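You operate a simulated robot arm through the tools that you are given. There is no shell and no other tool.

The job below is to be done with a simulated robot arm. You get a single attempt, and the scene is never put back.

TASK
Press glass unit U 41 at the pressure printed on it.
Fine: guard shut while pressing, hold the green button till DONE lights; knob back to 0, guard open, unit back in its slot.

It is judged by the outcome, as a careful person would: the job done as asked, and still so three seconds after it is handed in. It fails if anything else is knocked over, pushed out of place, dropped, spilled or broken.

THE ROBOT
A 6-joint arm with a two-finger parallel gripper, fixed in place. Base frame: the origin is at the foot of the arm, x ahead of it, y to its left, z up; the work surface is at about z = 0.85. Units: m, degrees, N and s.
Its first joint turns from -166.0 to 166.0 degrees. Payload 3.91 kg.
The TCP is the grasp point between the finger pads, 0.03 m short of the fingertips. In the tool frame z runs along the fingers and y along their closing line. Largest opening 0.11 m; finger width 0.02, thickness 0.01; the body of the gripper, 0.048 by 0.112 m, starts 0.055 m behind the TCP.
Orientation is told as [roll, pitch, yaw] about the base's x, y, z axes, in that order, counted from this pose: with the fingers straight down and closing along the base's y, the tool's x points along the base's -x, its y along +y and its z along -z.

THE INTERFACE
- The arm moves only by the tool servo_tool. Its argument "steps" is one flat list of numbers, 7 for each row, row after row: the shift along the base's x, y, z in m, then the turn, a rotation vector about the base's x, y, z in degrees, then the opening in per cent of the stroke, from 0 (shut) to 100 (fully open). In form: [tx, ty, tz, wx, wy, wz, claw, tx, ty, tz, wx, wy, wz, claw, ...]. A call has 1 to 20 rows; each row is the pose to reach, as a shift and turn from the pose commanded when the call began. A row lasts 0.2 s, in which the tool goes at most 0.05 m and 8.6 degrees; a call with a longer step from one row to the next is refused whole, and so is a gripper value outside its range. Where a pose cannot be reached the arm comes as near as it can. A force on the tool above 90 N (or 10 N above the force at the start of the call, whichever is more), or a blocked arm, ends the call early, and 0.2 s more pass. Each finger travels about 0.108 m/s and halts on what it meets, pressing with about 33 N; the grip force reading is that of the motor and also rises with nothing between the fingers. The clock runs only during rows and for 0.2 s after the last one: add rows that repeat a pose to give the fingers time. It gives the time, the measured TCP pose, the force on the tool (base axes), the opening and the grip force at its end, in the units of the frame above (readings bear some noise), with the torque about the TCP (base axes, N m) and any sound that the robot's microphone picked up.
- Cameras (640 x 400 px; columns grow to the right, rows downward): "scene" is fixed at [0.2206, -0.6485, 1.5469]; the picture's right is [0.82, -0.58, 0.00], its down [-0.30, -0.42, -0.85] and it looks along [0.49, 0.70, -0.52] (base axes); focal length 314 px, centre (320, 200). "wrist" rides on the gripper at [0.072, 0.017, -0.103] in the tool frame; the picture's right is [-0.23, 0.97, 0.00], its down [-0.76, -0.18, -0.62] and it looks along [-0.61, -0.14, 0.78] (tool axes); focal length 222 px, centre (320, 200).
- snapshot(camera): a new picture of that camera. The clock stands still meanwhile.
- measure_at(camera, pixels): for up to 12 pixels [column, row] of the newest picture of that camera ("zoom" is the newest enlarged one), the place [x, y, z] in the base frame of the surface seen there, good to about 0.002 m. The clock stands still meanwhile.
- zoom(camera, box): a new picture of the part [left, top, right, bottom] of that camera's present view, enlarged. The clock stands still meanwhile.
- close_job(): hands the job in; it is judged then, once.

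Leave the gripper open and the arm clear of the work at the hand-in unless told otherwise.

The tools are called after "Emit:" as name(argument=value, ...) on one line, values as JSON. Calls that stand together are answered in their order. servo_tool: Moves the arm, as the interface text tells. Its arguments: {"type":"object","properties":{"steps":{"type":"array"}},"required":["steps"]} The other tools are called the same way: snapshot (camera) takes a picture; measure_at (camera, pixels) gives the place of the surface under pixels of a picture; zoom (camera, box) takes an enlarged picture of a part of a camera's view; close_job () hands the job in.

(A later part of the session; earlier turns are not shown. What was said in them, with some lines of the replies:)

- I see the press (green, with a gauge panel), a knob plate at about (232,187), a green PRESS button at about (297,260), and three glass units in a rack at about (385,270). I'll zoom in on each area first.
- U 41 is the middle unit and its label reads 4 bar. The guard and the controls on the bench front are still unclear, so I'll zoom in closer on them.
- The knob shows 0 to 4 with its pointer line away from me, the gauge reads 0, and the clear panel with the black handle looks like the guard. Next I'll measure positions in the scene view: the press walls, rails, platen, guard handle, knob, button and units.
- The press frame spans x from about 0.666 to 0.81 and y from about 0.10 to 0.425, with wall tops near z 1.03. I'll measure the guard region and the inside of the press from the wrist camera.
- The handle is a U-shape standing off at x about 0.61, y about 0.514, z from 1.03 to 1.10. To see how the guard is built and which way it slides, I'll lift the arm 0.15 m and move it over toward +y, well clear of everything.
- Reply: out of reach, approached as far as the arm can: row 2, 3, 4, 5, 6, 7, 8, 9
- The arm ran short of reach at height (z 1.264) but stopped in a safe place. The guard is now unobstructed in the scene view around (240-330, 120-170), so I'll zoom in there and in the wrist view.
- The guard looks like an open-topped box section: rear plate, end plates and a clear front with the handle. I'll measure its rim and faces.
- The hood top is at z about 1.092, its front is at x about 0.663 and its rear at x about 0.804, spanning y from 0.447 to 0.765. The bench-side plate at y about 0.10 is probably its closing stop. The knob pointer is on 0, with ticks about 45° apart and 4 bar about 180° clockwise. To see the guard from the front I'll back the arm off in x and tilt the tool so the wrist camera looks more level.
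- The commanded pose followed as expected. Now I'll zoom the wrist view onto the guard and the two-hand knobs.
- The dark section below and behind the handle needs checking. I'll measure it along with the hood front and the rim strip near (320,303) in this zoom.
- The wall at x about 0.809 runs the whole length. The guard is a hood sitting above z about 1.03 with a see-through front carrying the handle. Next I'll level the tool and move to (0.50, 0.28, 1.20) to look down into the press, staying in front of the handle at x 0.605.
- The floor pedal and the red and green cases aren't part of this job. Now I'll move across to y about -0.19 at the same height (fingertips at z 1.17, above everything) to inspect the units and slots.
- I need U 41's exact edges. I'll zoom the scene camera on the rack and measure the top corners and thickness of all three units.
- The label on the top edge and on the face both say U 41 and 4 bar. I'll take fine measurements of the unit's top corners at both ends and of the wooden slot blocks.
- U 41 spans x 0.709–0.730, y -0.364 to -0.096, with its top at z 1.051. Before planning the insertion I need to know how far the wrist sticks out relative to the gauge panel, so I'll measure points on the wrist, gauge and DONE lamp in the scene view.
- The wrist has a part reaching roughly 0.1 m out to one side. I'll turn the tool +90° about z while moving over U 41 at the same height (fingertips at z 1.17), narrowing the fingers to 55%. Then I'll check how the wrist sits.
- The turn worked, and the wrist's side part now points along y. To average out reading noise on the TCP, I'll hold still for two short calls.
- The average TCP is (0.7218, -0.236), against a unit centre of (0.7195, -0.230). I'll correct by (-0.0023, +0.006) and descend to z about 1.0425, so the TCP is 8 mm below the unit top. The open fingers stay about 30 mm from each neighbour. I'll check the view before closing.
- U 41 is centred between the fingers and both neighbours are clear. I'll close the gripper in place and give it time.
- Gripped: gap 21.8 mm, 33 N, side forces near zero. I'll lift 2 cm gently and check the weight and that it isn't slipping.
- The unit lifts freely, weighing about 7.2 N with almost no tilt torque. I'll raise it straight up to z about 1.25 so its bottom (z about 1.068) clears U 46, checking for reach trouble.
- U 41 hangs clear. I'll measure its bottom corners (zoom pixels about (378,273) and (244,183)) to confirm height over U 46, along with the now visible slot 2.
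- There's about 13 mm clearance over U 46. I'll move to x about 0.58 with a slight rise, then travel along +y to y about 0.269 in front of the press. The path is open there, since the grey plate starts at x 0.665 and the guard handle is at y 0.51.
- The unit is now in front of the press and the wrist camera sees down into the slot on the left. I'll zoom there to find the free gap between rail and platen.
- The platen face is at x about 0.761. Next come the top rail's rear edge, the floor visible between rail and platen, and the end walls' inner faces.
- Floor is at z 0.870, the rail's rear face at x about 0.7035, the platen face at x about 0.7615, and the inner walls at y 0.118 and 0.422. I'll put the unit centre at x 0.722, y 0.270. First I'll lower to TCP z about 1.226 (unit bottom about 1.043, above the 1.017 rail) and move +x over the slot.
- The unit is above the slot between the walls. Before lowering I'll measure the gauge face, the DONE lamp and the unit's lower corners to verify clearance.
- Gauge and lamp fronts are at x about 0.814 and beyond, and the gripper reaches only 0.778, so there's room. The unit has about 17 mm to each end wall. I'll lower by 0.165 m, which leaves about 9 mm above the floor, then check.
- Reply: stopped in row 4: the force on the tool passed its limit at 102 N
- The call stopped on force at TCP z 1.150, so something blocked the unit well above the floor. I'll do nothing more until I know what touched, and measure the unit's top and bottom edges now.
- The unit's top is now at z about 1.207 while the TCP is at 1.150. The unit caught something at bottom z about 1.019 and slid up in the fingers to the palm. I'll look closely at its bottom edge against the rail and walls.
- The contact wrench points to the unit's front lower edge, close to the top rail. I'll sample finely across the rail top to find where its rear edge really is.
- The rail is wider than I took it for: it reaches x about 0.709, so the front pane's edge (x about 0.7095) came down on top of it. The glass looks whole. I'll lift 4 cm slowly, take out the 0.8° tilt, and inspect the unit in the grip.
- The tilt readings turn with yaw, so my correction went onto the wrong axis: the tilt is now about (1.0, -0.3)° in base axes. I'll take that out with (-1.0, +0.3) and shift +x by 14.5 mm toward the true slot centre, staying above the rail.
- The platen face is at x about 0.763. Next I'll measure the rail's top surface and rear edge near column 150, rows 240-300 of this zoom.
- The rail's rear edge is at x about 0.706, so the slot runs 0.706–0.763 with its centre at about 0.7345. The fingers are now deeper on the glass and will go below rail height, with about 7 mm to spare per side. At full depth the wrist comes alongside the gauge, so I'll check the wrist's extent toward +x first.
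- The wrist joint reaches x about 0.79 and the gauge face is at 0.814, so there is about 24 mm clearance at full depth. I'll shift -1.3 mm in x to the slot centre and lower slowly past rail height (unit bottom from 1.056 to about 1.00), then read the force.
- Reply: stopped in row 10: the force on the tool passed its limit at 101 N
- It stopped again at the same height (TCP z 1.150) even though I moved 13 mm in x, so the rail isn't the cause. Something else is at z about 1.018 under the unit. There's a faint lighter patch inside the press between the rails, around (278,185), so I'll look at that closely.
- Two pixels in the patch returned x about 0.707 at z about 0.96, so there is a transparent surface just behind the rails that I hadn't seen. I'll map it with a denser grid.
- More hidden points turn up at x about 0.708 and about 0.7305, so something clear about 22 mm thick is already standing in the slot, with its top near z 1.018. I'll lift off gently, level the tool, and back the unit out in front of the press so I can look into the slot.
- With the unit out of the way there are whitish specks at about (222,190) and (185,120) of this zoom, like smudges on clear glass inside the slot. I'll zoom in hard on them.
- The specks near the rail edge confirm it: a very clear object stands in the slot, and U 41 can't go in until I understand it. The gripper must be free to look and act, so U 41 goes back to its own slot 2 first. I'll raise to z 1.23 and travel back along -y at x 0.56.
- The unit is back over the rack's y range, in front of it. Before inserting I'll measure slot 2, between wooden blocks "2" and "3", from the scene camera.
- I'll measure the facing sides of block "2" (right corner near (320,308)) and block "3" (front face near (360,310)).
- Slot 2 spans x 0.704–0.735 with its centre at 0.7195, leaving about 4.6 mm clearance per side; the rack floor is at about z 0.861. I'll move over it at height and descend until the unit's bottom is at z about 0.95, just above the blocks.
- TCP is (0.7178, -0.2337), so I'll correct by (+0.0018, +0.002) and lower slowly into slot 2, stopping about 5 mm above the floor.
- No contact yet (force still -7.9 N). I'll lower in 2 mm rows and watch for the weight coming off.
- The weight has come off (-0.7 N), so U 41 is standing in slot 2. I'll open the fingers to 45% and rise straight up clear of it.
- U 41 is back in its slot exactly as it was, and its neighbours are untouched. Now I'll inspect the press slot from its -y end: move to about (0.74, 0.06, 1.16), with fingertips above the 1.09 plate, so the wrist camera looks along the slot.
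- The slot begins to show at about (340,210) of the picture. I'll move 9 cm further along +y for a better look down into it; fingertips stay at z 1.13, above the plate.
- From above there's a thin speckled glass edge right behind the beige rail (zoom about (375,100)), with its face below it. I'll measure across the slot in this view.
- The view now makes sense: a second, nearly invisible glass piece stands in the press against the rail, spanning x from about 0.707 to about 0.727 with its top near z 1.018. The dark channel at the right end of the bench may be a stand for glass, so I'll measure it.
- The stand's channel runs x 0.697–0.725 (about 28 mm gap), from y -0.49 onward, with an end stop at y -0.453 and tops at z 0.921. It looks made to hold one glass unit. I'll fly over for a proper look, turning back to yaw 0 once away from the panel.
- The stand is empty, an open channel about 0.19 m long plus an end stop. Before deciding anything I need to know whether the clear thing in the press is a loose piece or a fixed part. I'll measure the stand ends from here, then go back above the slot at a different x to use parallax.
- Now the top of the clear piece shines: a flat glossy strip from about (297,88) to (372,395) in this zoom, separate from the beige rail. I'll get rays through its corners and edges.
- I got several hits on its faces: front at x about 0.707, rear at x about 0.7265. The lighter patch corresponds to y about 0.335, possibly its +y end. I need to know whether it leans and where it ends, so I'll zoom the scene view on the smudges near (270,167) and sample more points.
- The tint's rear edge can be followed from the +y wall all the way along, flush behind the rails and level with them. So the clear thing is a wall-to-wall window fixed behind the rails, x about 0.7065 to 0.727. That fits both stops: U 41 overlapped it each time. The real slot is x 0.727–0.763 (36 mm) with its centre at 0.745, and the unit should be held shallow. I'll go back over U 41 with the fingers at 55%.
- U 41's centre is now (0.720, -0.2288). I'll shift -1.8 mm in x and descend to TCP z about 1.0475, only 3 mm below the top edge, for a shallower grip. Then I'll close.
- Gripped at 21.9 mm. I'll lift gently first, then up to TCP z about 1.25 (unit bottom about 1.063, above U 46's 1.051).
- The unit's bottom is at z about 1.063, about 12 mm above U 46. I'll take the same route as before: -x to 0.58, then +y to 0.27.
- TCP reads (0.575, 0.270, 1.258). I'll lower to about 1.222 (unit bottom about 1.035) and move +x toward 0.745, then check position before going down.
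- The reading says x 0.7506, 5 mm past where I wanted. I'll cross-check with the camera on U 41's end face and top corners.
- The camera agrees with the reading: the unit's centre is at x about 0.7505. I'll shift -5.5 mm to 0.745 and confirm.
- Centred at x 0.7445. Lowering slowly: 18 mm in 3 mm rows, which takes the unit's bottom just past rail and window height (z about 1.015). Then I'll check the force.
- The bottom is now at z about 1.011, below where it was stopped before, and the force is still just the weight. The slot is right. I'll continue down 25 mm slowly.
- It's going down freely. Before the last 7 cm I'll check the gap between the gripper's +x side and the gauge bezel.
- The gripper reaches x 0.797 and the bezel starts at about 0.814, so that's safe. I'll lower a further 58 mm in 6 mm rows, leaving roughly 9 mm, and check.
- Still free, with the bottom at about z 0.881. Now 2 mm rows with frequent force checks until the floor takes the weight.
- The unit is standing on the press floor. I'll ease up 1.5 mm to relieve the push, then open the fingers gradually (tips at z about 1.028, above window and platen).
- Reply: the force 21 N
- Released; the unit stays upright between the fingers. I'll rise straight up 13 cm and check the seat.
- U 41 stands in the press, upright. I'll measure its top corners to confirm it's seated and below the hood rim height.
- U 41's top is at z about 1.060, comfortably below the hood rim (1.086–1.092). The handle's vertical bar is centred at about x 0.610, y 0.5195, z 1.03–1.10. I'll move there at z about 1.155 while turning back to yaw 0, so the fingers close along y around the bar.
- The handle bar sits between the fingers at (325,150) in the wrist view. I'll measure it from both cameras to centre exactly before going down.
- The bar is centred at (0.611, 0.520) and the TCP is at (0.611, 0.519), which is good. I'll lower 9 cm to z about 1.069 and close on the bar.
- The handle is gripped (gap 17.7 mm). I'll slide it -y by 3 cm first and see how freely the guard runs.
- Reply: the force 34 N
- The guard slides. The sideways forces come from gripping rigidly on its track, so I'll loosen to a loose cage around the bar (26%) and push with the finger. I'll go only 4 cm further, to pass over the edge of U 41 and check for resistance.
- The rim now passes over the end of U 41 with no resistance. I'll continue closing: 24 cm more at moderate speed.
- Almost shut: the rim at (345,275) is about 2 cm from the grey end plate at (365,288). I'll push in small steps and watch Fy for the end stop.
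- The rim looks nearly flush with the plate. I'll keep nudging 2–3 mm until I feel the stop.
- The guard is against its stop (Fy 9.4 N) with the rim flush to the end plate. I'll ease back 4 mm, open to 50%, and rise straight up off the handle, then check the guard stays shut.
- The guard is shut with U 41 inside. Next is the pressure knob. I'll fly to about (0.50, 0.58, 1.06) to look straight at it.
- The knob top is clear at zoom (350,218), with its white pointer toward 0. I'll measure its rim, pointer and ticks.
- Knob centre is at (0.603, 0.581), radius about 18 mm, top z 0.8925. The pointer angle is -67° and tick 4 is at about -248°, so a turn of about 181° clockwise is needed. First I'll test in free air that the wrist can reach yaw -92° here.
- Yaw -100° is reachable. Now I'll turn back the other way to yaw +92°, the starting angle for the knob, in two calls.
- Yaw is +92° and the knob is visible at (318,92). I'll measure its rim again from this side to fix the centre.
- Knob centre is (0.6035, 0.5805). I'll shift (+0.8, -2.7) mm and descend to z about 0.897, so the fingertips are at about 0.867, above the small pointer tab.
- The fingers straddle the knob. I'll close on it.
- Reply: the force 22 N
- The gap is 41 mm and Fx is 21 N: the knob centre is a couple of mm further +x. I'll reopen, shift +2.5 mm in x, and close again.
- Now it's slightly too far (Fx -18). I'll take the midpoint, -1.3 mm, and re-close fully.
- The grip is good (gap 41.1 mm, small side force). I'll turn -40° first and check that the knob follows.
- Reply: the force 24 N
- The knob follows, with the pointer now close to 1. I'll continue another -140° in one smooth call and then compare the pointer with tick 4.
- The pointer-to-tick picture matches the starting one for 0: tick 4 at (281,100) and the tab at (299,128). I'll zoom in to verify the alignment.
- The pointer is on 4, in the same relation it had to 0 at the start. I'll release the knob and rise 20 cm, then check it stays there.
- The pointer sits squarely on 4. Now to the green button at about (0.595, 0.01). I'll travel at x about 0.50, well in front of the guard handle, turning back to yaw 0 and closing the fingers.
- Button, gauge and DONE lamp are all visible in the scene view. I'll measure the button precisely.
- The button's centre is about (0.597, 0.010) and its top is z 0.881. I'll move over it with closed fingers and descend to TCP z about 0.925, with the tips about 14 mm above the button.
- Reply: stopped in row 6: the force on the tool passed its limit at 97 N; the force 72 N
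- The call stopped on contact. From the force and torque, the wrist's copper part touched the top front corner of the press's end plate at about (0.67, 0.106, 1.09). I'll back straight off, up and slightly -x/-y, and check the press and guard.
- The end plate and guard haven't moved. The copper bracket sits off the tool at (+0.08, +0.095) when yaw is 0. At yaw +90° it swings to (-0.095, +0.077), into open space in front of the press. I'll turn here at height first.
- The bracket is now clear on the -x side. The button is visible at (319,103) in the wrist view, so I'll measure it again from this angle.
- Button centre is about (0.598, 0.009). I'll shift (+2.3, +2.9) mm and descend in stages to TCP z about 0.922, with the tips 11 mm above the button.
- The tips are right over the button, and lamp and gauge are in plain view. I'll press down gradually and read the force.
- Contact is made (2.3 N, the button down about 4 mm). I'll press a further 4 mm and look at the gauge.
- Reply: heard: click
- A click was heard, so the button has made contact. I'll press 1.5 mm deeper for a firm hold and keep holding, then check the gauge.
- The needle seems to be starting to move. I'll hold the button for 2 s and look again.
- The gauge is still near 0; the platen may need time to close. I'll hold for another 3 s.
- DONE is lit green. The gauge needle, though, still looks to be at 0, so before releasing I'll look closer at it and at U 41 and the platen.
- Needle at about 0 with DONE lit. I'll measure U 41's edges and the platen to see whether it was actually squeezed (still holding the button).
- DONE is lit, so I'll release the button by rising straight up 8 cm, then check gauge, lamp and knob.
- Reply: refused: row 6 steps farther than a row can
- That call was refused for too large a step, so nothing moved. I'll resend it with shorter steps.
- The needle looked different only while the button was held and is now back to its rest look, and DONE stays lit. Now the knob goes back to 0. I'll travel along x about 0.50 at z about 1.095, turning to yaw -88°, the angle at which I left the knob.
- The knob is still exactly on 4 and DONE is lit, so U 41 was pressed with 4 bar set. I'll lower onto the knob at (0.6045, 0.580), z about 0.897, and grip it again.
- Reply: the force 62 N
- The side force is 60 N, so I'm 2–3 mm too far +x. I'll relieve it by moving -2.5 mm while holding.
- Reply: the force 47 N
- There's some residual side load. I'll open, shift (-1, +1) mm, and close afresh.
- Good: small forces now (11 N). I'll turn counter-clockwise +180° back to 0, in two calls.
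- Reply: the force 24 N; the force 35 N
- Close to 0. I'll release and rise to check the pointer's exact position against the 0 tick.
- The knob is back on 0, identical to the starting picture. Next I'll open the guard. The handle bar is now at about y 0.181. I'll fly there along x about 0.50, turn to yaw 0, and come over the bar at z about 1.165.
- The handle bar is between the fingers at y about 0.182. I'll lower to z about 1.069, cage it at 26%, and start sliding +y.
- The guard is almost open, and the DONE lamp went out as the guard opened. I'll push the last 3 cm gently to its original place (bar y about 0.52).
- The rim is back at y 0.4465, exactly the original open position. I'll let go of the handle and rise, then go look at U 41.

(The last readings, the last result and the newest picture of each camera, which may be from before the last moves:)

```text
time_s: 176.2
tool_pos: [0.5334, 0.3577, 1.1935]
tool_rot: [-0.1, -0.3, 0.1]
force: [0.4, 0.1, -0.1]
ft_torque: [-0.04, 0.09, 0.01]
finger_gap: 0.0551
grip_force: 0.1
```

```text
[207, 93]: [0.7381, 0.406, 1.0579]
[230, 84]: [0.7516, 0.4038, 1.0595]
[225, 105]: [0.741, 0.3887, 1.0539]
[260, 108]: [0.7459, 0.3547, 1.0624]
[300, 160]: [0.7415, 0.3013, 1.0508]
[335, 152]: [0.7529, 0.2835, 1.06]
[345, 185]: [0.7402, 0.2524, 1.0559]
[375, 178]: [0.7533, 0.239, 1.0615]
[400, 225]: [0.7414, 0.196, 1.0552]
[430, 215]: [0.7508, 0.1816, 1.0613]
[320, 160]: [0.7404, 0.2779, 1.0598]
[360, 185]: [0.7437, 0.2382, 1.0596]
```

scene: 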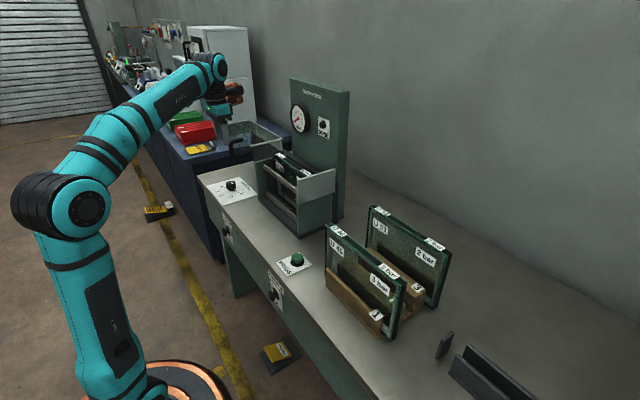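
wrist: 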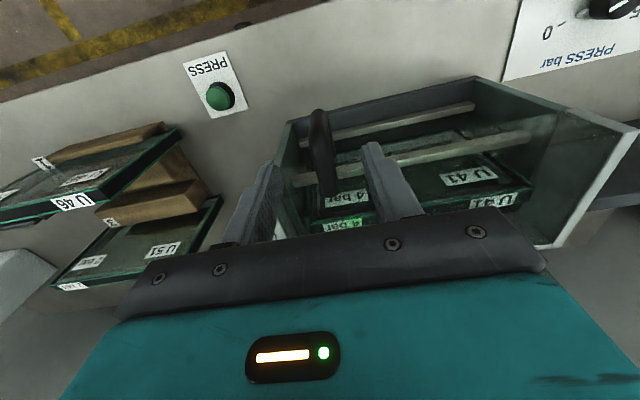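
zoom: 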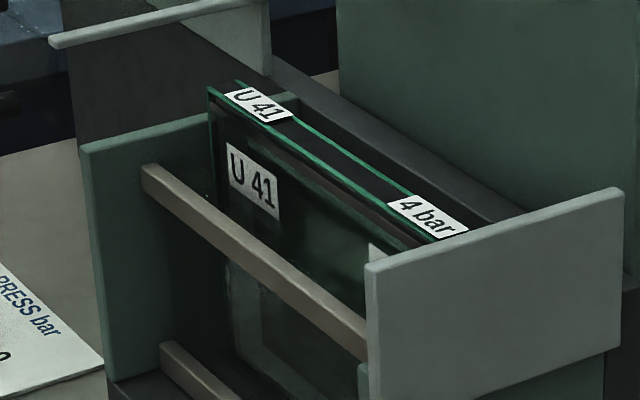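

U 41 is upright in the press. I'll measure across its top edge at finer zoom to centre the grip.

Emit:
zoom(camera="scene", box=[275, 155, 305, 175])

Emit:
measure_at(camera="zoom", pixels=[[300, 120], [300, 140], [300, 160], [300, 180], [300, 200], [300, 215], [300, 230], [300, 245], [300, 260], [300, 280], [300, 300], [300, 100]])

Emit:
zoom(camera="scene", box=[278, 148, 298, 160])

Emit:
measure_at(camera="zoom", pixels=[[120, 170], [140, 160], [160, 150], [180, 140], [200, 135], [150, 190], [170, 180], [190, 170], [210, 160], [230, 150]])

```text
16.00 times, centred on (290, 165) of scene
```

zoom: 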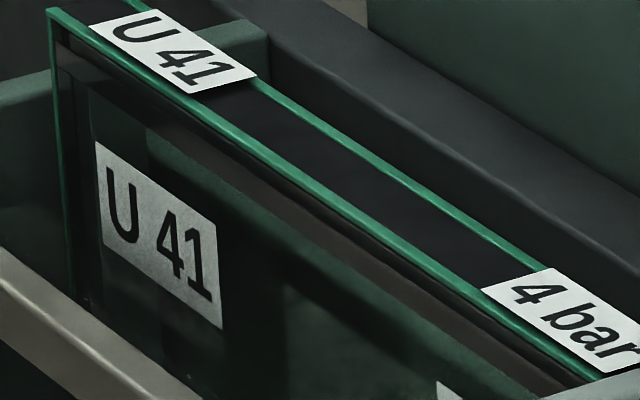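

```text
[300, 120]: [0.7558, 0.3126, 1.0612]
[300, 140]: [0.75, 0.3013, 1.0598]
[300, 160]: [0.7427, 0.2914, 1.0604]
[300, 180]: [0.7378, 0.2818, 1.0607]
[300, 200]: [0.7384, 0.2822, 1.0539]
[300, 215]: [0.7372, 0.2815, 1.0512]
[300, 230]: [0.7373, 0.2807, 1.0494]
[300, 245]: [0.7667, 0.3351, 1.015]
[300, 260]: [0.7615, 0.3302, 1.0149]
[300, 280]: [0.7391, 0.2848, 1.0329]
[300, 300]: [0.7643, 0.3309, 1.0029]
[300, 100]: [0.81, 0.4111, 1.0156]
```

```text
16.00 times, centred on (288, 154) of scene
```

zoom: 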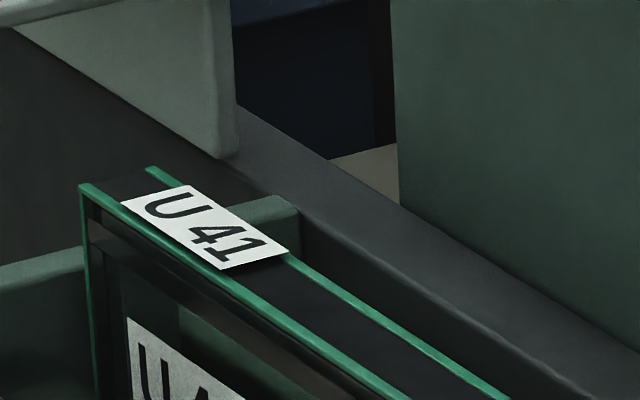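

```text
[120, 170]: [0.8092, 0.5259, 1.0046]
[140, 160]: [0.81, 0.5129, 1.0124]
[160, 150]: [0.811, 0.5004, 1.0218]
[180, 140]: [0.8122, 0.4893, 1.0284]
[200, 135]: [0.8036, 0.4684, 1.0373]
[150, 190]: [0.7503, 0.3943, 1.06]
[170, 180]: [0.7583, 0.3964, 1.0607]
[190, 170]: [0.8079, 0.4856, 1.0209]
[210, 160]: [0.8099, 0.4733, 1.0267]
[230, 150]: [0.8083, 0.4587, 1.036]
```

U 41 spans x 0.737–0.759 (centre 0.748) with its top at z 1.0605. I'll turn to yaw 90° here, then move +x over it at z about 1.20 with the fingers at 45%.

Emit:
servo_tool(steps=[0, -0.008, 0, 0, 0, 7.5, 50, 0, -0.016, 0, 0, 0, 15, 50, 0, -0.024, 0, 0, 0, 22.5, 50, 0, -0.032, 0, 0, 0, 30, 50, 0, -0.04, 0, 0, 0, 37.5, 50, 0, -0.048, 0, 0, 0, 45, 50, 0, -0.056, 0, 0, 0, 52.5, 50, 0, -0.064, 0, 0, 0, 60, 50, 0, -0.072, 0, 0, 0, 67.5, 50, 0, -0.08, 0, 0, 0, 75, 50, 0, -0.088, 0, 0, 0, 82.5, 50, 0, -0.088, 0, 0, 0, 90, 50, 0.04, -0.088, 0, 0, 0, 90, 50, 0.08, -0.088, 0, 0, 0, 90, 50, 0.12, -0.088, 0, 0, 0, 90, 50, 0.16, -0.088, 0, 0, 0, 90, 50, 0.195, -0.088, 0, 0, 0, 90, 50, 0.21, -0.088, 0, 0, 0, 90, 50, 0.21, -0.088, 0, 0, 0, 90, 50])

Emit:
servo_tool(steps=[0, 0, 0, 0, 0, 0, 50])

Emit:
snapshot(camera="wrist")

```text
time_s: 180.2
tool_pos: [0.7419, 0.2644, 1.1935]
tool_rot: [-0.1, -0.3, 89.9]
force: [-0.1, 0.6, 0.9]
ft_torque: [0.02, 0.0, -0.03]
finger_gap: 0.0549
grip_force: 0.0
```

```text
time_s: 180.6
tool_pos: [0.74, 0.2644, 1.1937]
tool_rot: [0.0, -0.3, 90.0]
force: [-0.2, 0.5, -0.4]
ft_torque: [-0.01, 0.03, 0.04]
finger_gap: 0.0548
grip_force: 0.2
```

```text
taken
```

wrist: 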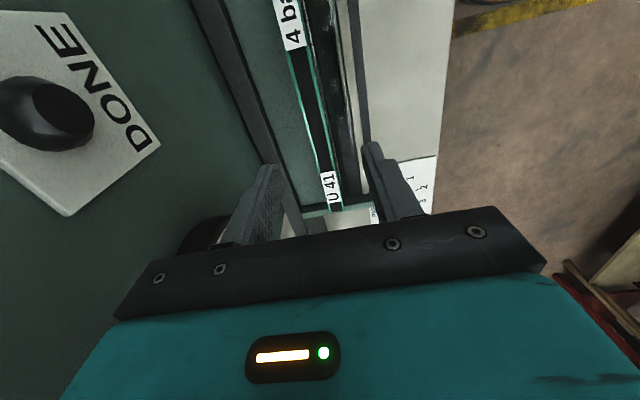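

TCP is (0.741, 0.264). I'll measure the unit's edges from this closer view before correcting.

Emit:
zoom(camera="wrist", box=[250, 40, 370, 220])

Emit:
measure_at(camera="zoom", pixels=[[265, 100], [285, 100], [310, 100], [285, 180], [305, 180], [330, 180], [300, 240], [320, 240], [345, 240], [350, 380], [325, 390], [320, 130]])

```text
2.22 times, centred on (310, 130) of wrist
```

zoom: 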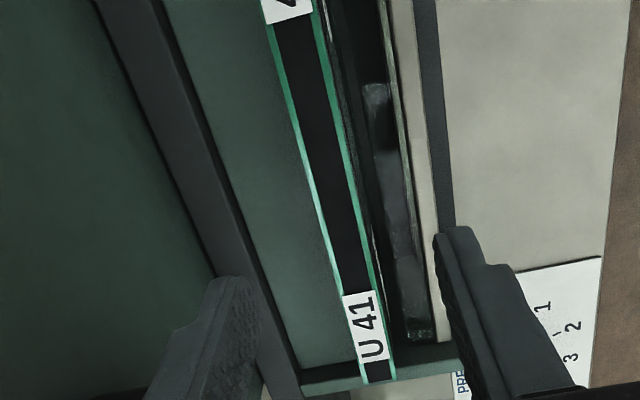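

```text
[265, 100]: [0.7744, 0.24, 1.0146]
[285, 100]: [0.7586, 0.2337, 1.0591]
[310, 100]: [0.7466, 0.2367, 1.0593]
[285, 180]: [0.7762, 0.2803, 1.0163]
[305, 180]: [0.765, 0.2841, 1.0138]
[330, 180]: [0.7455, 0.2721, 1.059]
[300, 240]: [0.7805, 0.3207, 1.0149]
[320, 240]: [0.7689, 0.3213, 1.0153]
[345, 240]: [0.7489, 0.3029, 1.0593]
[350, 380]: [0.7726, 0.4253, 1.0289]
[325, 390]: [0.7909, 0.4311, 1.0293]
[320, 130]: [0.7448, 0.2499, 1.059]
```

The unit's centre is at x 0.748. I'll shift (+7, +5) mm, take out the 0.3° tilt, and descend to z about 1.058, 3 mm below the top.

Emit:
servo_tool(steps=[0.004, 0.003, 0, -0.15, 0, 0, 50, 0.007, 0.005, 0, -0.3, 0, 0, 50, 0.007, 0.005, -0.03, -0.3, 0, 0, 50, 0.007, 0.005, -0.06, -0.3, 0, 0, 50, 0.007, 0.005, -0.09, -0.3, 0, 0, 50, 0.007, 0.005, -0.115, -0.3, 0, 0, 50, 0.007, 0.005, -0.13, -0.3, 0, 0, 50, 0.007, 0.005, -0.136, -0.3, 0, 0, 50, 0.007, 0.005, -0.136, -0.3, 0, 0, 50])

Emit:
servo_tool(steps=[0, 0, 0, 0, 0, 0, 50])

Emit:
snapshot(camera="wrist")

Emit:
snapshot(camera="scene")

Emit:
zoom(camera="scene", box=[240, 110, 350, 210])

```text
time_s: 182.6
tool_pos: [0.7473, 0.2702, 1.0565]
tool_rot: [0.1, -0.1, 90.0]
force: [0.5, -0.4, -1.0]
ft_torque: [-0.02, -0.02, 0.02]
finger_gap: 0.055
grip_force: 0.0
```

```text
time_s: 183.0
tool_pos: [0.7484, 0.2705, 1.0572]
tool_rot: [0.0, -0.1, 90.0]
force: [0.6, -0.1, -0.1]
ft_torque: [-0.01, 0.01, -0.01]
finger_gap: 0.0552
grip_force: 0.0
```

```text
taken
```

wrist: 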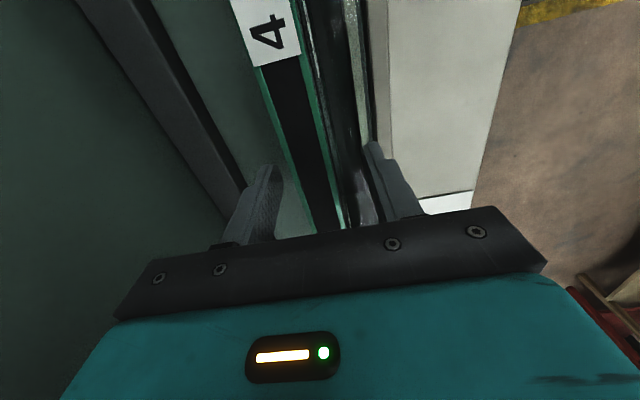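

```text
taken
```

scene: 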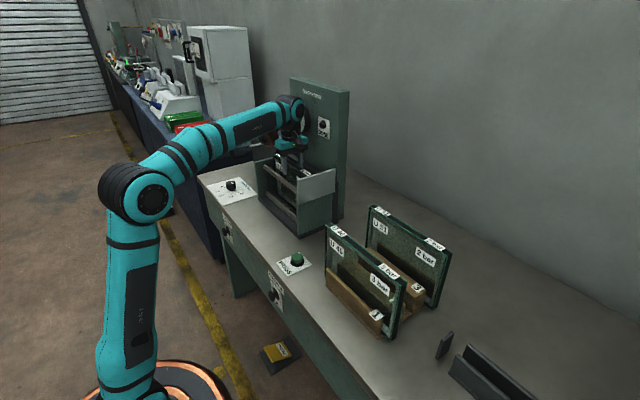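

```text
4.00 times, centred on (295, 160) of scene
```

zoom: 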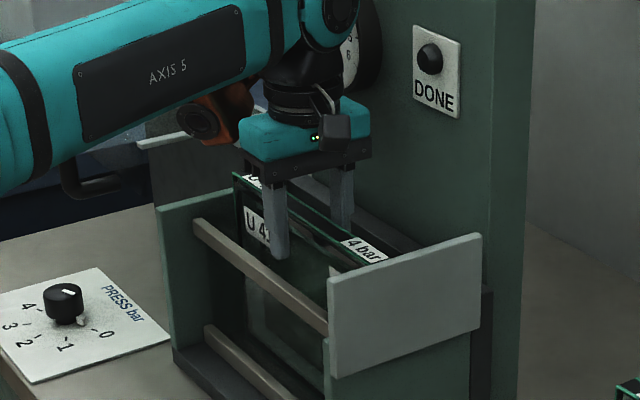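

The fingers straddle U 41's top evenly. I'll close on it.

Emit:
servo_tool(steps=[0, 0, 0, 0, 0, 0, 35, 0, 0, 0, 0, 0, 0, 25, 0, 0, 0, 0, 0, 0, 15, 0, 0, 0, 0, 0, 0, 5, 0, 0, 0, 0, 0, 0, 0, 0, 0, 0, 0, 0, 0, 0, 0, 0, 0, 0, 0, 0, 0])

```text
time_s: 184.6
tool_pos: [0.7456, 0.2693, 1.0583]
tool_rot: [0.0, -0.1, 90.0]
force: [3.9, 0.1, 2.7]
ft_torque: [0.08, -0.6, 0.02]
finger_gap: 0.022
grip_force: 33.0
```

Gripped at 22.0 mm. I'll lift slowly for the first 2 cm, check, and then go up out of the slot.

Emit:
servo_tool(steps=[0, 0, 0.004, 0, 0, 0, 0, 0, 0, 0.008, 0, 0, 0, 0, 0, 0, 0.014, 0, 0, 0, 0, 0, 0, 0.02, 0, 0, 0, 0])

Emit:
servo_tool(steps=[0, 0, 0.015, 0, 0, 0, 0, 0, 0, 0.03, 0, 0, 0, 0, 0, 0, 0.05, 0, 0, 0, 0, 0, 0, 0.07, 0, 0, 0, 0, 0, 0, 0.09, 0, 0, 0, 0, 0, 0, 0.11, 0, 0, 0, 0, 0, 0, 0.13, 0, 0, 0, 0, 0, 0, 0.143, 0, 0, 0, 0, 0, 0, 0.143, 0, 0, 0, 0])

Emit:
snapshot(camera="scene")

Emit:
zoom(camera="scene", box=[240, 90, 350, 210])

```text
time_s: 185.6
tool_pos: [0.7467, 0.2706, 1.0765]
tool_rot: [0.0, 0.0, 90.0]
force: [-0.2, -0.4, -8.1]
ft_torque: [0.0, -0.03, 0.04]
finger_gap: 0.0222
grip_force: 32.9
```

```text
time_s: 187.6
tool_pos: [0.7475, 0.2699, 1.22]
tool_rot: [0.0, 0.1, 90.1]
force: [0.0, -0.9, -8.1]
ft_torque: [-0.01, -0.03, 0.0]
finger_gap: 0.022
grip_force: 33.3
```

```text
taken
```

scene: 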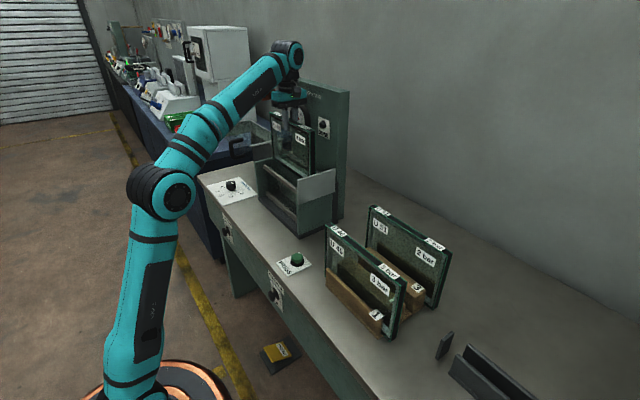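

```text
3.33 times, centred on (295, 150) of scene
```

zoom: 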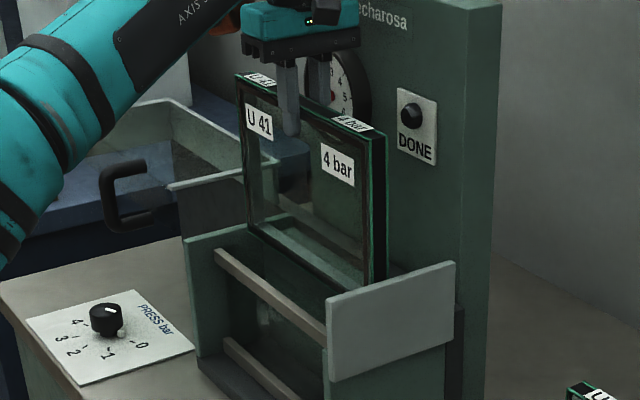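

U 41 is out of the slot with its bottom at z about 1.034, above rail and window. I'll move -x to 0.575, raise to 1.257, and travel back to the rack's y.

Emit:
servo_tool(steps=[-0.02, 0, 0, 0, 0, 0, 0, -0.055, 0, 0, 0, 0, 0, 0, -0.095, 0, 0, 0, 0, 0, 0, -0.135, 0, 0.01, 0, 0, 0, 0, -0.165, 0, 0.025, 0, 0, 0, 0, -0.172, -0.015, 0.036, 0, 0, 0, 0, -0.172, -0.05, 0.037, 0, 0, 0, 0, -0.172, -0.09, 0.037, 0, 0, 0, 0, -0.172, -0.13, 0.037, 0, 0, 0, 0, -0.172, -0.17, 0.037, 0, 0, 0, 0, -0.172, -0.21, 0.037, 0, 0, 0, 0, -0.172, -0.25, 0.037, 0, 0, 0, 0, -0.172, -0.29, 0.037, 0, 0, 0, 0, -0.172, -0.33, 0.037, 0, 0, 0, 0, -0.172, -0.37, 0.037, 0, 0, 0, 0, -0.172, -0.41, 0.037, 0, 0, 0, 0, -0.172, -0.45, 0.037, 0, 0, 0, 0, -0.172, -0.48, 0.037, 0, 0, 0, 0, -0.172, -0.499, 0.037, 0, 0, 0, 0, -0.172, -0.499, 0.037, 0, 0, 0, 0])

Emit:
servo_tool(steps=[0, 0, 0, 0, 0, 0, 0])

Emit:
snapshot(camera="scene")

```text
time_s: 191.8
tool_pos: [0.5739, -0.23, 1.2564]
tool_rot: [0.0, 0.0, 90.0]
force: [-0.2, 0.1, -7.6]
ft_torque: [-0.02, 0.02, 0.02]
finger_gap: 0.0219
grip_force: 33.3
```

```text
time_s: 192.2
tool_pos: [0.5741, -0.2284, 1.2551]
tool_rot: [0.1, -0.1, 90.0]
force: [0.2, 0.3, -8.6]
ft_torque: [0.0, 0.01, -0.01]
finger_gap: 0.0221
grip_force: 32.5
```

```text
taken
```

scene: 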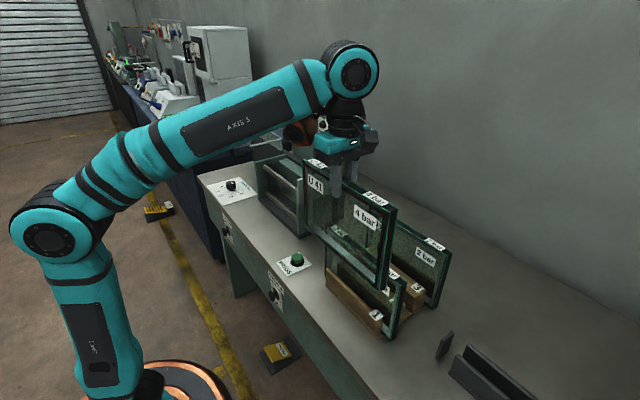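

The unit is aligned in y (-0.229), with its bottom at about z 1.070. I'll move +x over slot 2 (target x 0.7195) at a slightly lower height, still about 14 mm above U 46.

Emit:
servo_tool(steps=[0.02, 0, 0, 0, 0, 0, 0, 0.05, 0, -0.002, 0, 0, 0, 0, 0.08, 0, -0.004, 0, 0, 0, 0, 0.11, 0, -0.005, 0, 0, 0, 0, 0.135, 0, -0.005, 0, 0, 0, 0, 0.146, 0, -0.005, 0, 0, 0, 0, 0.146, 0, -0.005, 0, 0, 0, 0])

Emit:
servo_tool(steps=[0, 0, 0, 0, 0, 0, 0])

Emit:
snapshot(camera="scene")

Emit:
zoom(camera="scene", box=[310, 130, 470, 340])

Emit:
measure_at(camera="zoom", pixels=[[395, 130], [408, 124], [402, 180], [388, 262], [375, 268], [245, 55], [240, 165], [300, 215], [385, 140], [410, 140]])

```text
time_s: 193.8
tool_pos: [0.7211, -0.2281, 1.2523]
tool_rot: [0.0, -0.1, 90.0]
force: [0.6, 0.0, -8.1]
ft_torque: [-0.04, 0.0, 0.0]
finger_gap: 0.0217
grip_force: 32.8
```

```text
time_s: 194.2
tool_pos: [0.7219, -0.2286, 1.2531]
tool_rot: [0.0, 0.0, 90.0]
force: [-0.8, -1.0, -8.5]
ft_torque: [-0.01, -0.01, 0.01]
finger_gap: 0.022
grip_force: 33.1
```

```text
taken
```

scene: 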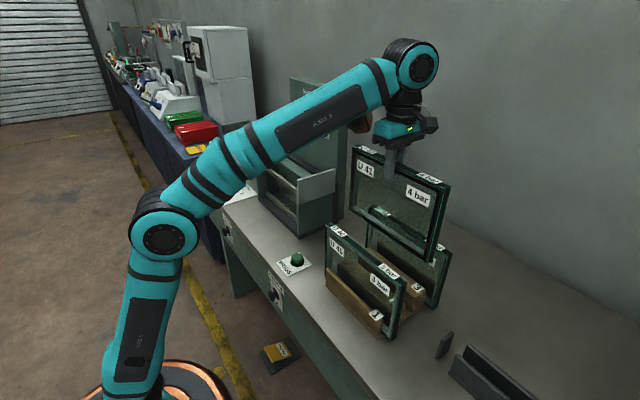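

```text
1.90 times, centred on (390, 235) of scene
```

zoom: 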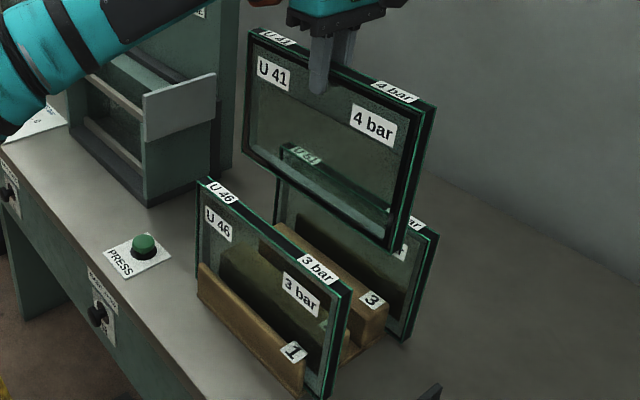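

```text
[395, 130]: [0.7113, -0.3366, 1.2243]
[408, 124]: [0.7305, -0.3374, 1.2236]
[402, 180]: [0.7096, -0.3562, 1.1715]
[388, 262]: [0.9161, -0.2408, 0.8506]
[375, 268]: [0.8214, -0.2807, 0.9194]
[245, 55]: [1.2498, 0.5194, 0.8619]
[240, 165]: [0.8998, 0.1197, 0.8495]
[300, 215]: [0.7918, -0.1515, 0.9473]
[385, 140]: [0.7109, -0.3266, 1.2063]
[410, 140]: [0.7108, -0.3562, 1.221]
```

I'll fine-measure the two ends of the unit to line up y and x with the original place (ends at y -0.0965 and -0.3635, x 0.709–0.730).

Emit:
zoom(camera="scene", box=[345, 140, 385, 165])

Emit:
measure_at(camera="zoom", pixels=[[120, 120], [130, 110], [150, 100], [165, 85], [150, 115], [118, 140], [180, 100], [140, 130]])

Emit:
zoom(camera="scene", box=[420, 165, 460, 190])

Emit:
measure_at(camera="zoom", pixels=[[300, 180], [330, 200], [360, 210], [390, 220], [420, 235], [380, 260], [400, 250], [430, 260], [410, 300], [450, 260]])

```text
16.00 times, centred on (365, 152) of scene
```

zoom: 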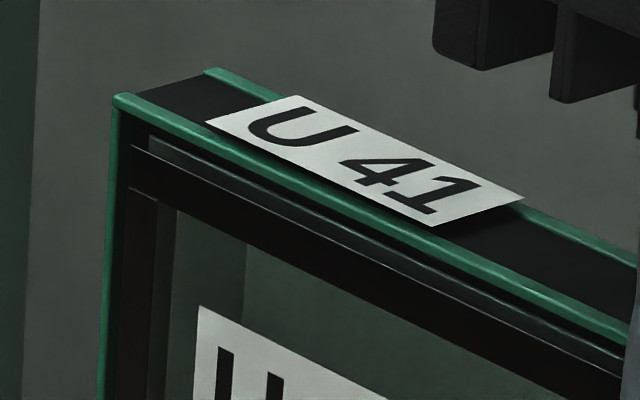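

```text
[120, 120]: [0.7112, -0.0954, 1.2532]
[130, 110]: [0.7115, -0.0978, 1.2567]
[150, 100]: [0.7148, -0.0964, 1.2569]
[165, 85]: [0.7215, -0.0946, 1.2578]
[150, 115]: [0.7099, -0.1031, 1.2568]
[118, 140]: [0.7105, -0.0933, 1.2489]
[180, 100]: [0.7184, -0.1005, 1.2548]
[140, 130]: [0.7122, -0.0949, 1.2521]
```

```text
16.00 times, centred on (440, 178) of scene
```

zoom: 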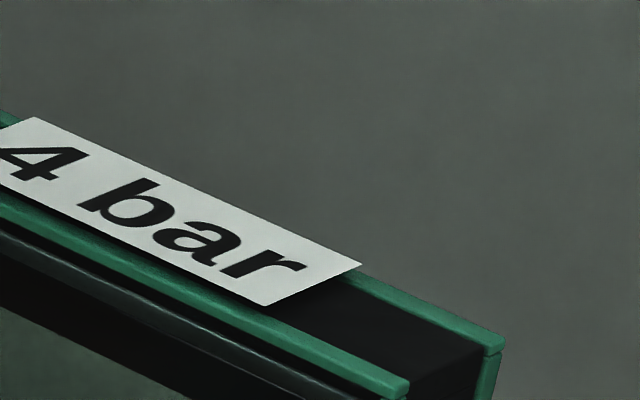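

```text
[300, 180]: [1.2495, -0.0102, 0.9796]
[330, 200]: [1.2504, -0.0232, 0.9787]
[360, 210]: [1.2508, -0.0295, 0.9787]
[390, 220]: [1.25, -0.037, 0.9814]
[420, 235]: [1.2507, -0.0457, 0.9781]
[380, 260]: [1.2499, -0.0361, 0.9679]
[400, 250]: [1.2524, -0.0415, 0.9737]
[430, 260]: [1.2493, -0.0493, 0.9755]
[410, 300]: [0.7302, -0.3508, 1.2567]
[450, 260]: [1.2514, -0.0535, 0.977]
```

The unit is about 2 mm too far +x and 1.5 mm too far +y. I'll correct that and lower until its bottom is at z about 0.95, above the wooden blocks.

Emit:
servo_tool(steps=[-0.002, -0.0015, 0, 0, 0, 0, 0, -0.002, -0.0015, -0.02, 0, 0, 0, 0, -0.002, -0.0015, -0.045, 0, 0, 0, 0, -0.002, -0.0015, -0.07, 0, 0, 0, 0, -0.002, -0.0015, -0.095, 0, 0, 0, 0, -0.002, -0.0015, -0.112, 0, 0, 0, 0, -0.002, -0.0015, -0.1185, 0, 0, 0, 0, -0.002, -0.0015, -0.1185, 0, 0, 0, 0])

Emit:
servo_tool(steps=[0, 0, 0, 0, 0, 0, 0])

Emit:
snapshot(camera="scene")

Emit:
zoom(camera="scene", box=[310, 160, 470, 340])

Emit:
zoom(camera="scene", box=[380, 250, 440, 320])

```text
time_s: 196.0
tool_pos: [0.721, -0.2314, 1.1343]
tool_rot: [0.0, -0.2, 90.0]
force: [-0.1, 0.4, -8.2]
ft_torque: [0.0, 0.02, -0.05]
finger_gap: 0.0218
grip_force: 33.3
```

```text
time_s: 196.4
tool_pos: [0.7202, -0.2304, 1.1346]
tool_rot: [-0.1, -0.1, 90.0]
force: [-1.1, -0.3, -7.5]
ft_torque: [-0.02, 0.02, -0.01]
finger_gap: 0.0216
grip_force: 33.0
```

```text
taken
```

scene: 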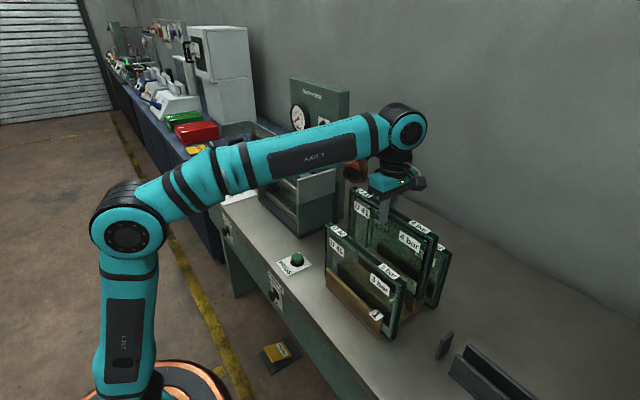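

```text
2.22 times, centred on (390, 250) of scene
```

zoom: 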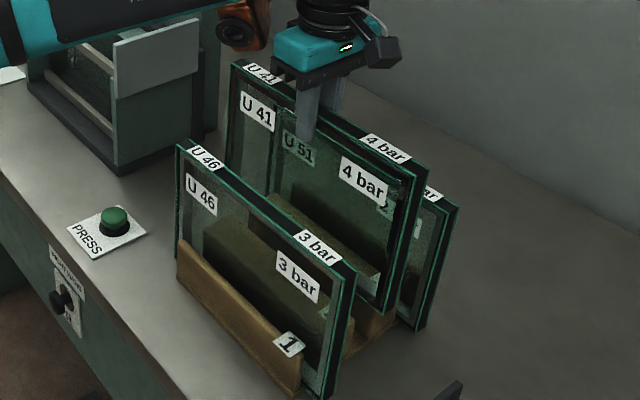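

```text
5.71 times, centred on (410, 285) of scene
```

zoom: 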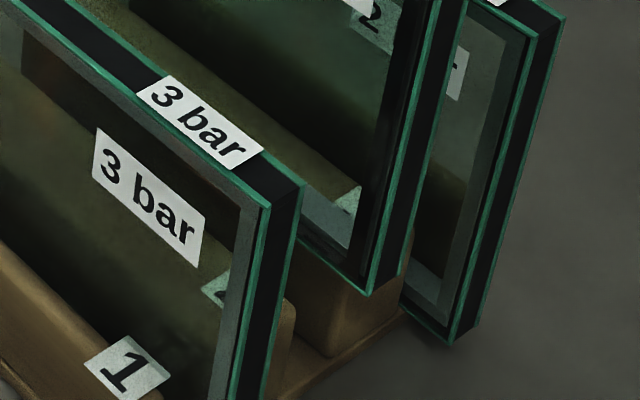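

U 41's border now shows a dark squeezed seal line that wasn't there before, so it was pressed. The TCP (0.7206, -0.2309) matches the original grip spot. I'll lower 80 mm in 8 mm rows.

Emit:
servo_tool(steps=[-0.0006, 0, -0.008, 0, 0, 0, 0, -0.0006, 0, -0.016, 0, 0, 0, 0, -0.0006, 0, -0.024, 0, 0, 0, 0, -0.0006, 0, -0.032, 0, 0, 0, 0, -0.0006, 0, -0.04, 0, 0, 0, 0, -0.0006, 0, -0.048, 0, 0, 0, 0, -0.0006, 0, -0.056, 0, 0, 0, 0, -0.0006, 0, -0.064, 0, 0, 0, 0, -0.0006, 0, -0.072, 0, 0, 0, 0, -0.0006, 0, -0.08, 0, 0, 0, 0, -0.0006, 0, -0.08, 0, 0, 0, 0])

Emit:
servo_tool(steps=[0, 0, -0.002, 0, 0, 0, 0, 0, 0, -0.004, 0, 0, 0, 0])

```text
time_s: 198.8
tool_pos: [0.7185, -0.2299, 1.0531]
tool_rot: [0.1, -0.1, 90.1]
force: [0.4, -0.4, -7.8]
ft_torque: [0.03, -0.04, -0.03]
finger_gap: 0.0222
grip_force: 32.6
```

```text
time_s: 199.4
tool_pos: [0.7197, -0.2295, 1.05]
tool_rot: [0.0, -0.1, 89.9]
force: [-0.4, -0.6, -8.1]
ft_torque: [0.02, -0.02, -0.03]
finger_gap: 0.0218
grip_force: 33.3
```

Still hanging free (-8.1 N). I'll continue 1 mm at a time until the rack floor takes it.

Emit:
servo_tool(steps=[0, 0, -0.001, 0, 0, 0, 0, 0, 0, -0.002, 0, 0, 0, 0])

Emit:
servo_tool(steps=[0, 0, -0.001, 0, 0, 0, 0])

```text
time_s: 200.0
tool_pos: [0.7202, -0.2306, 1.0483]
tool_rot: [0.1, -0.1, 90.0]
force: [-0.5, 0.9, -7.7]
ft_torque: [0.01, 0.01, -0.04]
finger_gap: 0.022
grip_force: 33.1
```

```text
time_s: 200.4
tool_pos: [0.72, -0.2288, 1.0473]
tool_rot: [-0.1, -0.1, 90.0]
force: [0.4, 0.3, -7.6]
ft_torque: [-0.02, 0.0, 0.03]
finger_gap: 0.0218
grip_force: 32.6
```

Emit:
servo_tool(steps=[0, 0, -0.001, 0, 0, 0, 0])

Emit:
servo_tool(steps=[0, 0, -0.001, 0, 0, 0, 0])

```text
time_s: 200.8
tool_pos: [0.7196, -0.2309, 1.0459]
tool_rot: [-0.2, -0.1, 90.0]
force: [0.7, 0.8, -1.4]
ft_torque: [0.08, -0.15, 0.01]
finger_gap: 0.022
grip_force: 32.5
```

```text
time_s: 201.2
tool_pos: [0.7181, -0.2306, 1.0467]
tool_rot: [-0.1, 0.0, 89.9]
force: [1.4, -0.2, 15.7]
ft_torque: [0.73, 0.02, 0.11]
finger_gap: 0.0221
grip_force: 33.1
```

U 41 is standing on the rack floor. I'll ease up 1 mm, open the fingers to 45% and rise straight up.

Emit:
servo_tool(steps=[0, 0, 0.001, 0, 0, 0, 0, 0, 0, 0.001, 0, 0, 0, 25, 0, 0, 0.001, 0, 0, 0, 32, 0, 0, 0.001, 0, 0, 0, 40, 0, 0, 0.001, 0, 0, 0, 45, 0, 0, 0.001, 0, 0, 0, 45, 0, 0, 0.02, 0, 0, 0, 45, 0, 0, 0.05, 0, 0, 0, 45, 0, 0, 0.09, 0, 0, 0, 45, 0, 0, 0.13, 0, 0, 0, 45, 0, 0, 0.15, 0, 0, 0, 45])

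Emit:
snapshot(camera="scene")

Emit:
zoom(camera="scene", box=[310, 190, 470, 350])

Emit:
measure_at(camera="zoom", pixels=[[219, 66], [245, 75], [230, 70], [395, 178], [408, 183], [380, 175], [170, 95], [355, 225], [280, 45], [470, 155], [160, 90], [405, 190]])

```text
time_s: 203.6
tool_pos: [0.7195, -0.2289, 1.1954]
tool_rot: [0.0, -0.1, 90.0]
force: [-0.1, -0.1, 0.2]
ft_torque: [0.03, 0.01, 0.0]
finger_gap: 0.0494
grip_force: 0.0
```

```text
taken
```

scene: 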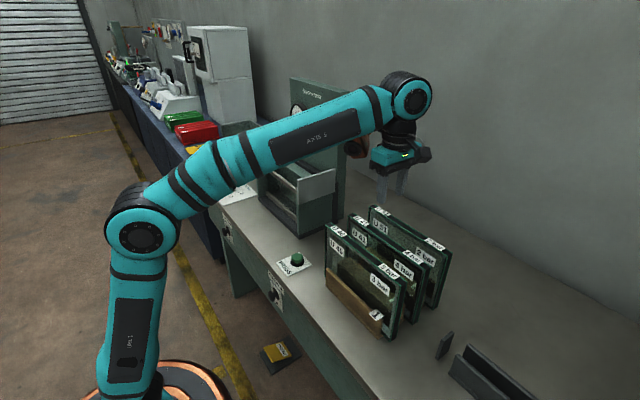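

```text
2.50 times, centred on (390, 270) of scene
```

zoom: 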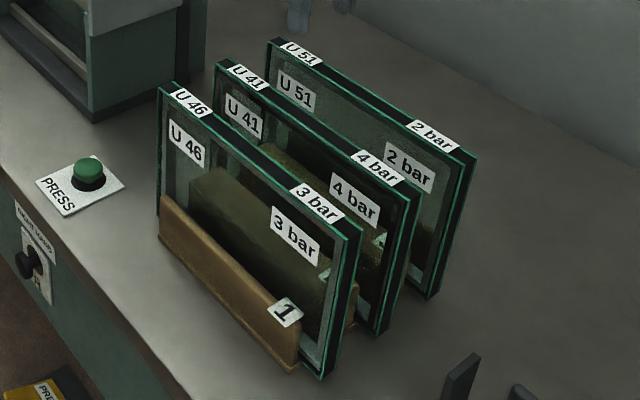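

```text
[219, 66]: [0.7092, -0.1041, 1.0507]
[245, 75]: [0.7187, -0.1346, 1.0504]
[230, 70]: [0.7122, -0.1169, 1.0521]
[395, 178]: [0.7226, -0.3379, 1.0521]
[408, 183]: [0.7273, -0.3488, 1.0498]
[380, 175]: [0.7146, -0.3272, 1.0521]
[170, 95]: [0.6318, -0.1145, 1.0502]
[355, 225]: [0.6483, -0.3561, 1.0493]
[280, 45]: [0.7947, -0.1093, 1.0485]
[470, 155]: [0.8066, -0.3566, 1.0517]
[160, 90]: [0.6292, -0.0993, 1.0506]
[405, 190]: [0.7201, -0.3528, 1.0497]
```

U 41 is back in slot 2, its neighbours unmoved. I'll open the gripper fully and move the arm back to a clear place in front of the bench, then do a last check of the whole scene.

Emit:
servo_tool(steps=[-0.02, 0, 0, 0, 0, 0, 60, -0.06, 0.01, 0, 0, 0, 0, 80, -0.1, 0.03, 0, 0, 0, -5, 100, -0.14, 0.05, 0, 0, 0, -12, 100, -0.18, 0.08, 0, 0, 0, -20, 100, -0.22, 0.1, 0, 0, 0, -28, 100, -0.26, 0.12, 0, 0, 0, -36, 100, -0.29, 0.13, 0, 0, 0, -44, 100, -0.29, 0.13, 0, 0, 0, -44, 100])

Emit:
snapshot(camera="scene")

Emit:
zoom(camera="scene", box=[190, 80, 350, 240])

Emit:
zoom(camera="scene", box=[310, 190, 470, 350])

Emit:
zoom(camera="scene", box=[285, 95, 340, 145])

Emit:
snapshot(camera="wrist")

```text
time_s: 205.6
tool_pos: [0.4302, -0.0976, 1.1914]
tool_rot: [0.0, 0.0, 45.9]
force: [0.0, -0.1, 0.2]
ft_torque: [0.01, 0.0, 0.02]
finger_gap: 0.1102
grip_force: 0.1
```

```text
taken
```

scene: 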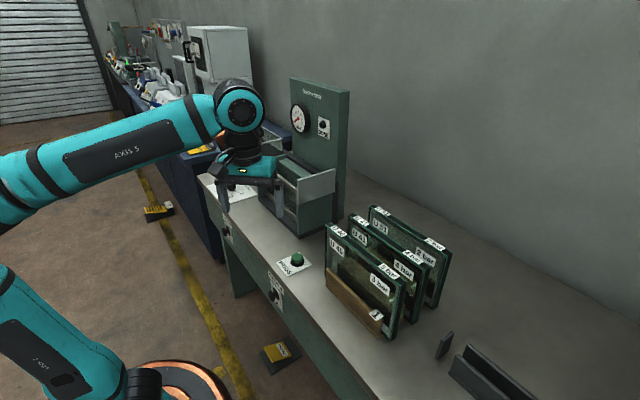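

```text
2.50 times, centred on (270, 160) of scene
```

zoom: 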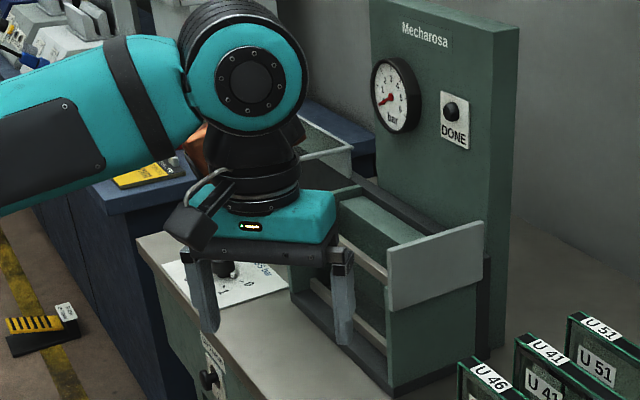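

```text
2.50 times, centred on (390, 270) of scene
```

zoom: 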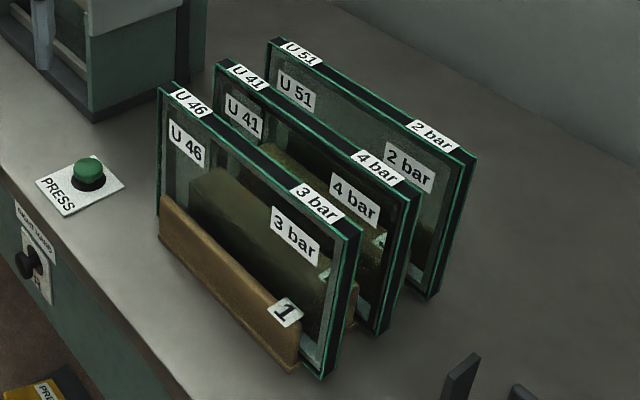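

```text
8.00 times, centred on (312, 120) of scene
```

zoom: 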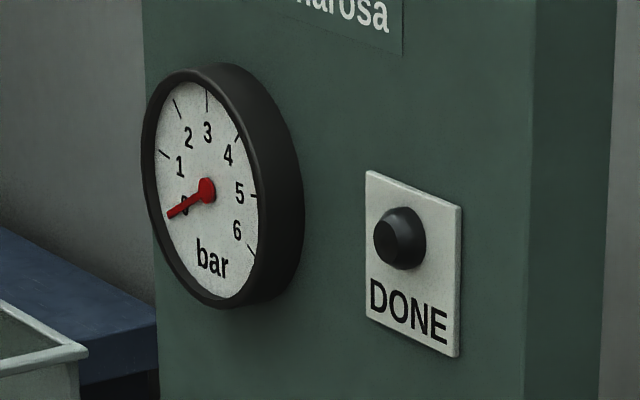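

```text
taken
```

wrist: 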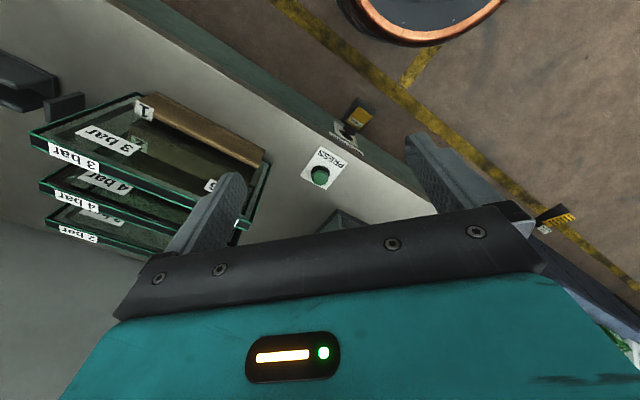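

Final state, checked in the scene:
- **U 41:** pressed at 4 bar and back in slot 2, with U 46 and U 51 undisturbed.
- **Press:** guard fully open, knob on 0, gauge on 0, button released.
- **Arm:** clear of the work, gripper open.

I'm handing in the job.

Emit:
close_job()

```text
The job is handed in.
```

I pressed U 41 with the knob set to 4 bar, the pressure on its label. I kept the guard shut and held the green button until DONE lit. The one doubt is the pressure itself, because the gauge never showed 4.

**State at hand-in**
- **Unit:** U 41 is back in slot 2 and looks undamaged. U 46 and U 51 are where they were.
- **Press:** the knob is on 0, the guard is fully open, and the DONE light is off. The light went out when the guard opened.
- **Arm:** it is clear of the work with the gripper open.

**Gauge stayed near 0:** I looked at it three times while holding the button, and the needle stayed near 0 each time. It looked slightly different while the button was down. The knob was still on 4 afterwards, and U 41 now has a dark line around its border that looks like a squeezed seal. I took that as pressed at 4 bar, but the gauge didn't confirm it.

**Contacts on the way**
- **U 41 in the press:** I twice lowered it onto a clear window behind the front rails that I hadn't seen, and the arm stopped at about 100 N both times. The glass slid up in the gripper but looks whole. I put it back in its slot, gripped it again, and it then went in without trouble.
- **Wrist bracket:** on the way to the button, it touched the corner of the press's end plate at about 97 N. Nothing moved.
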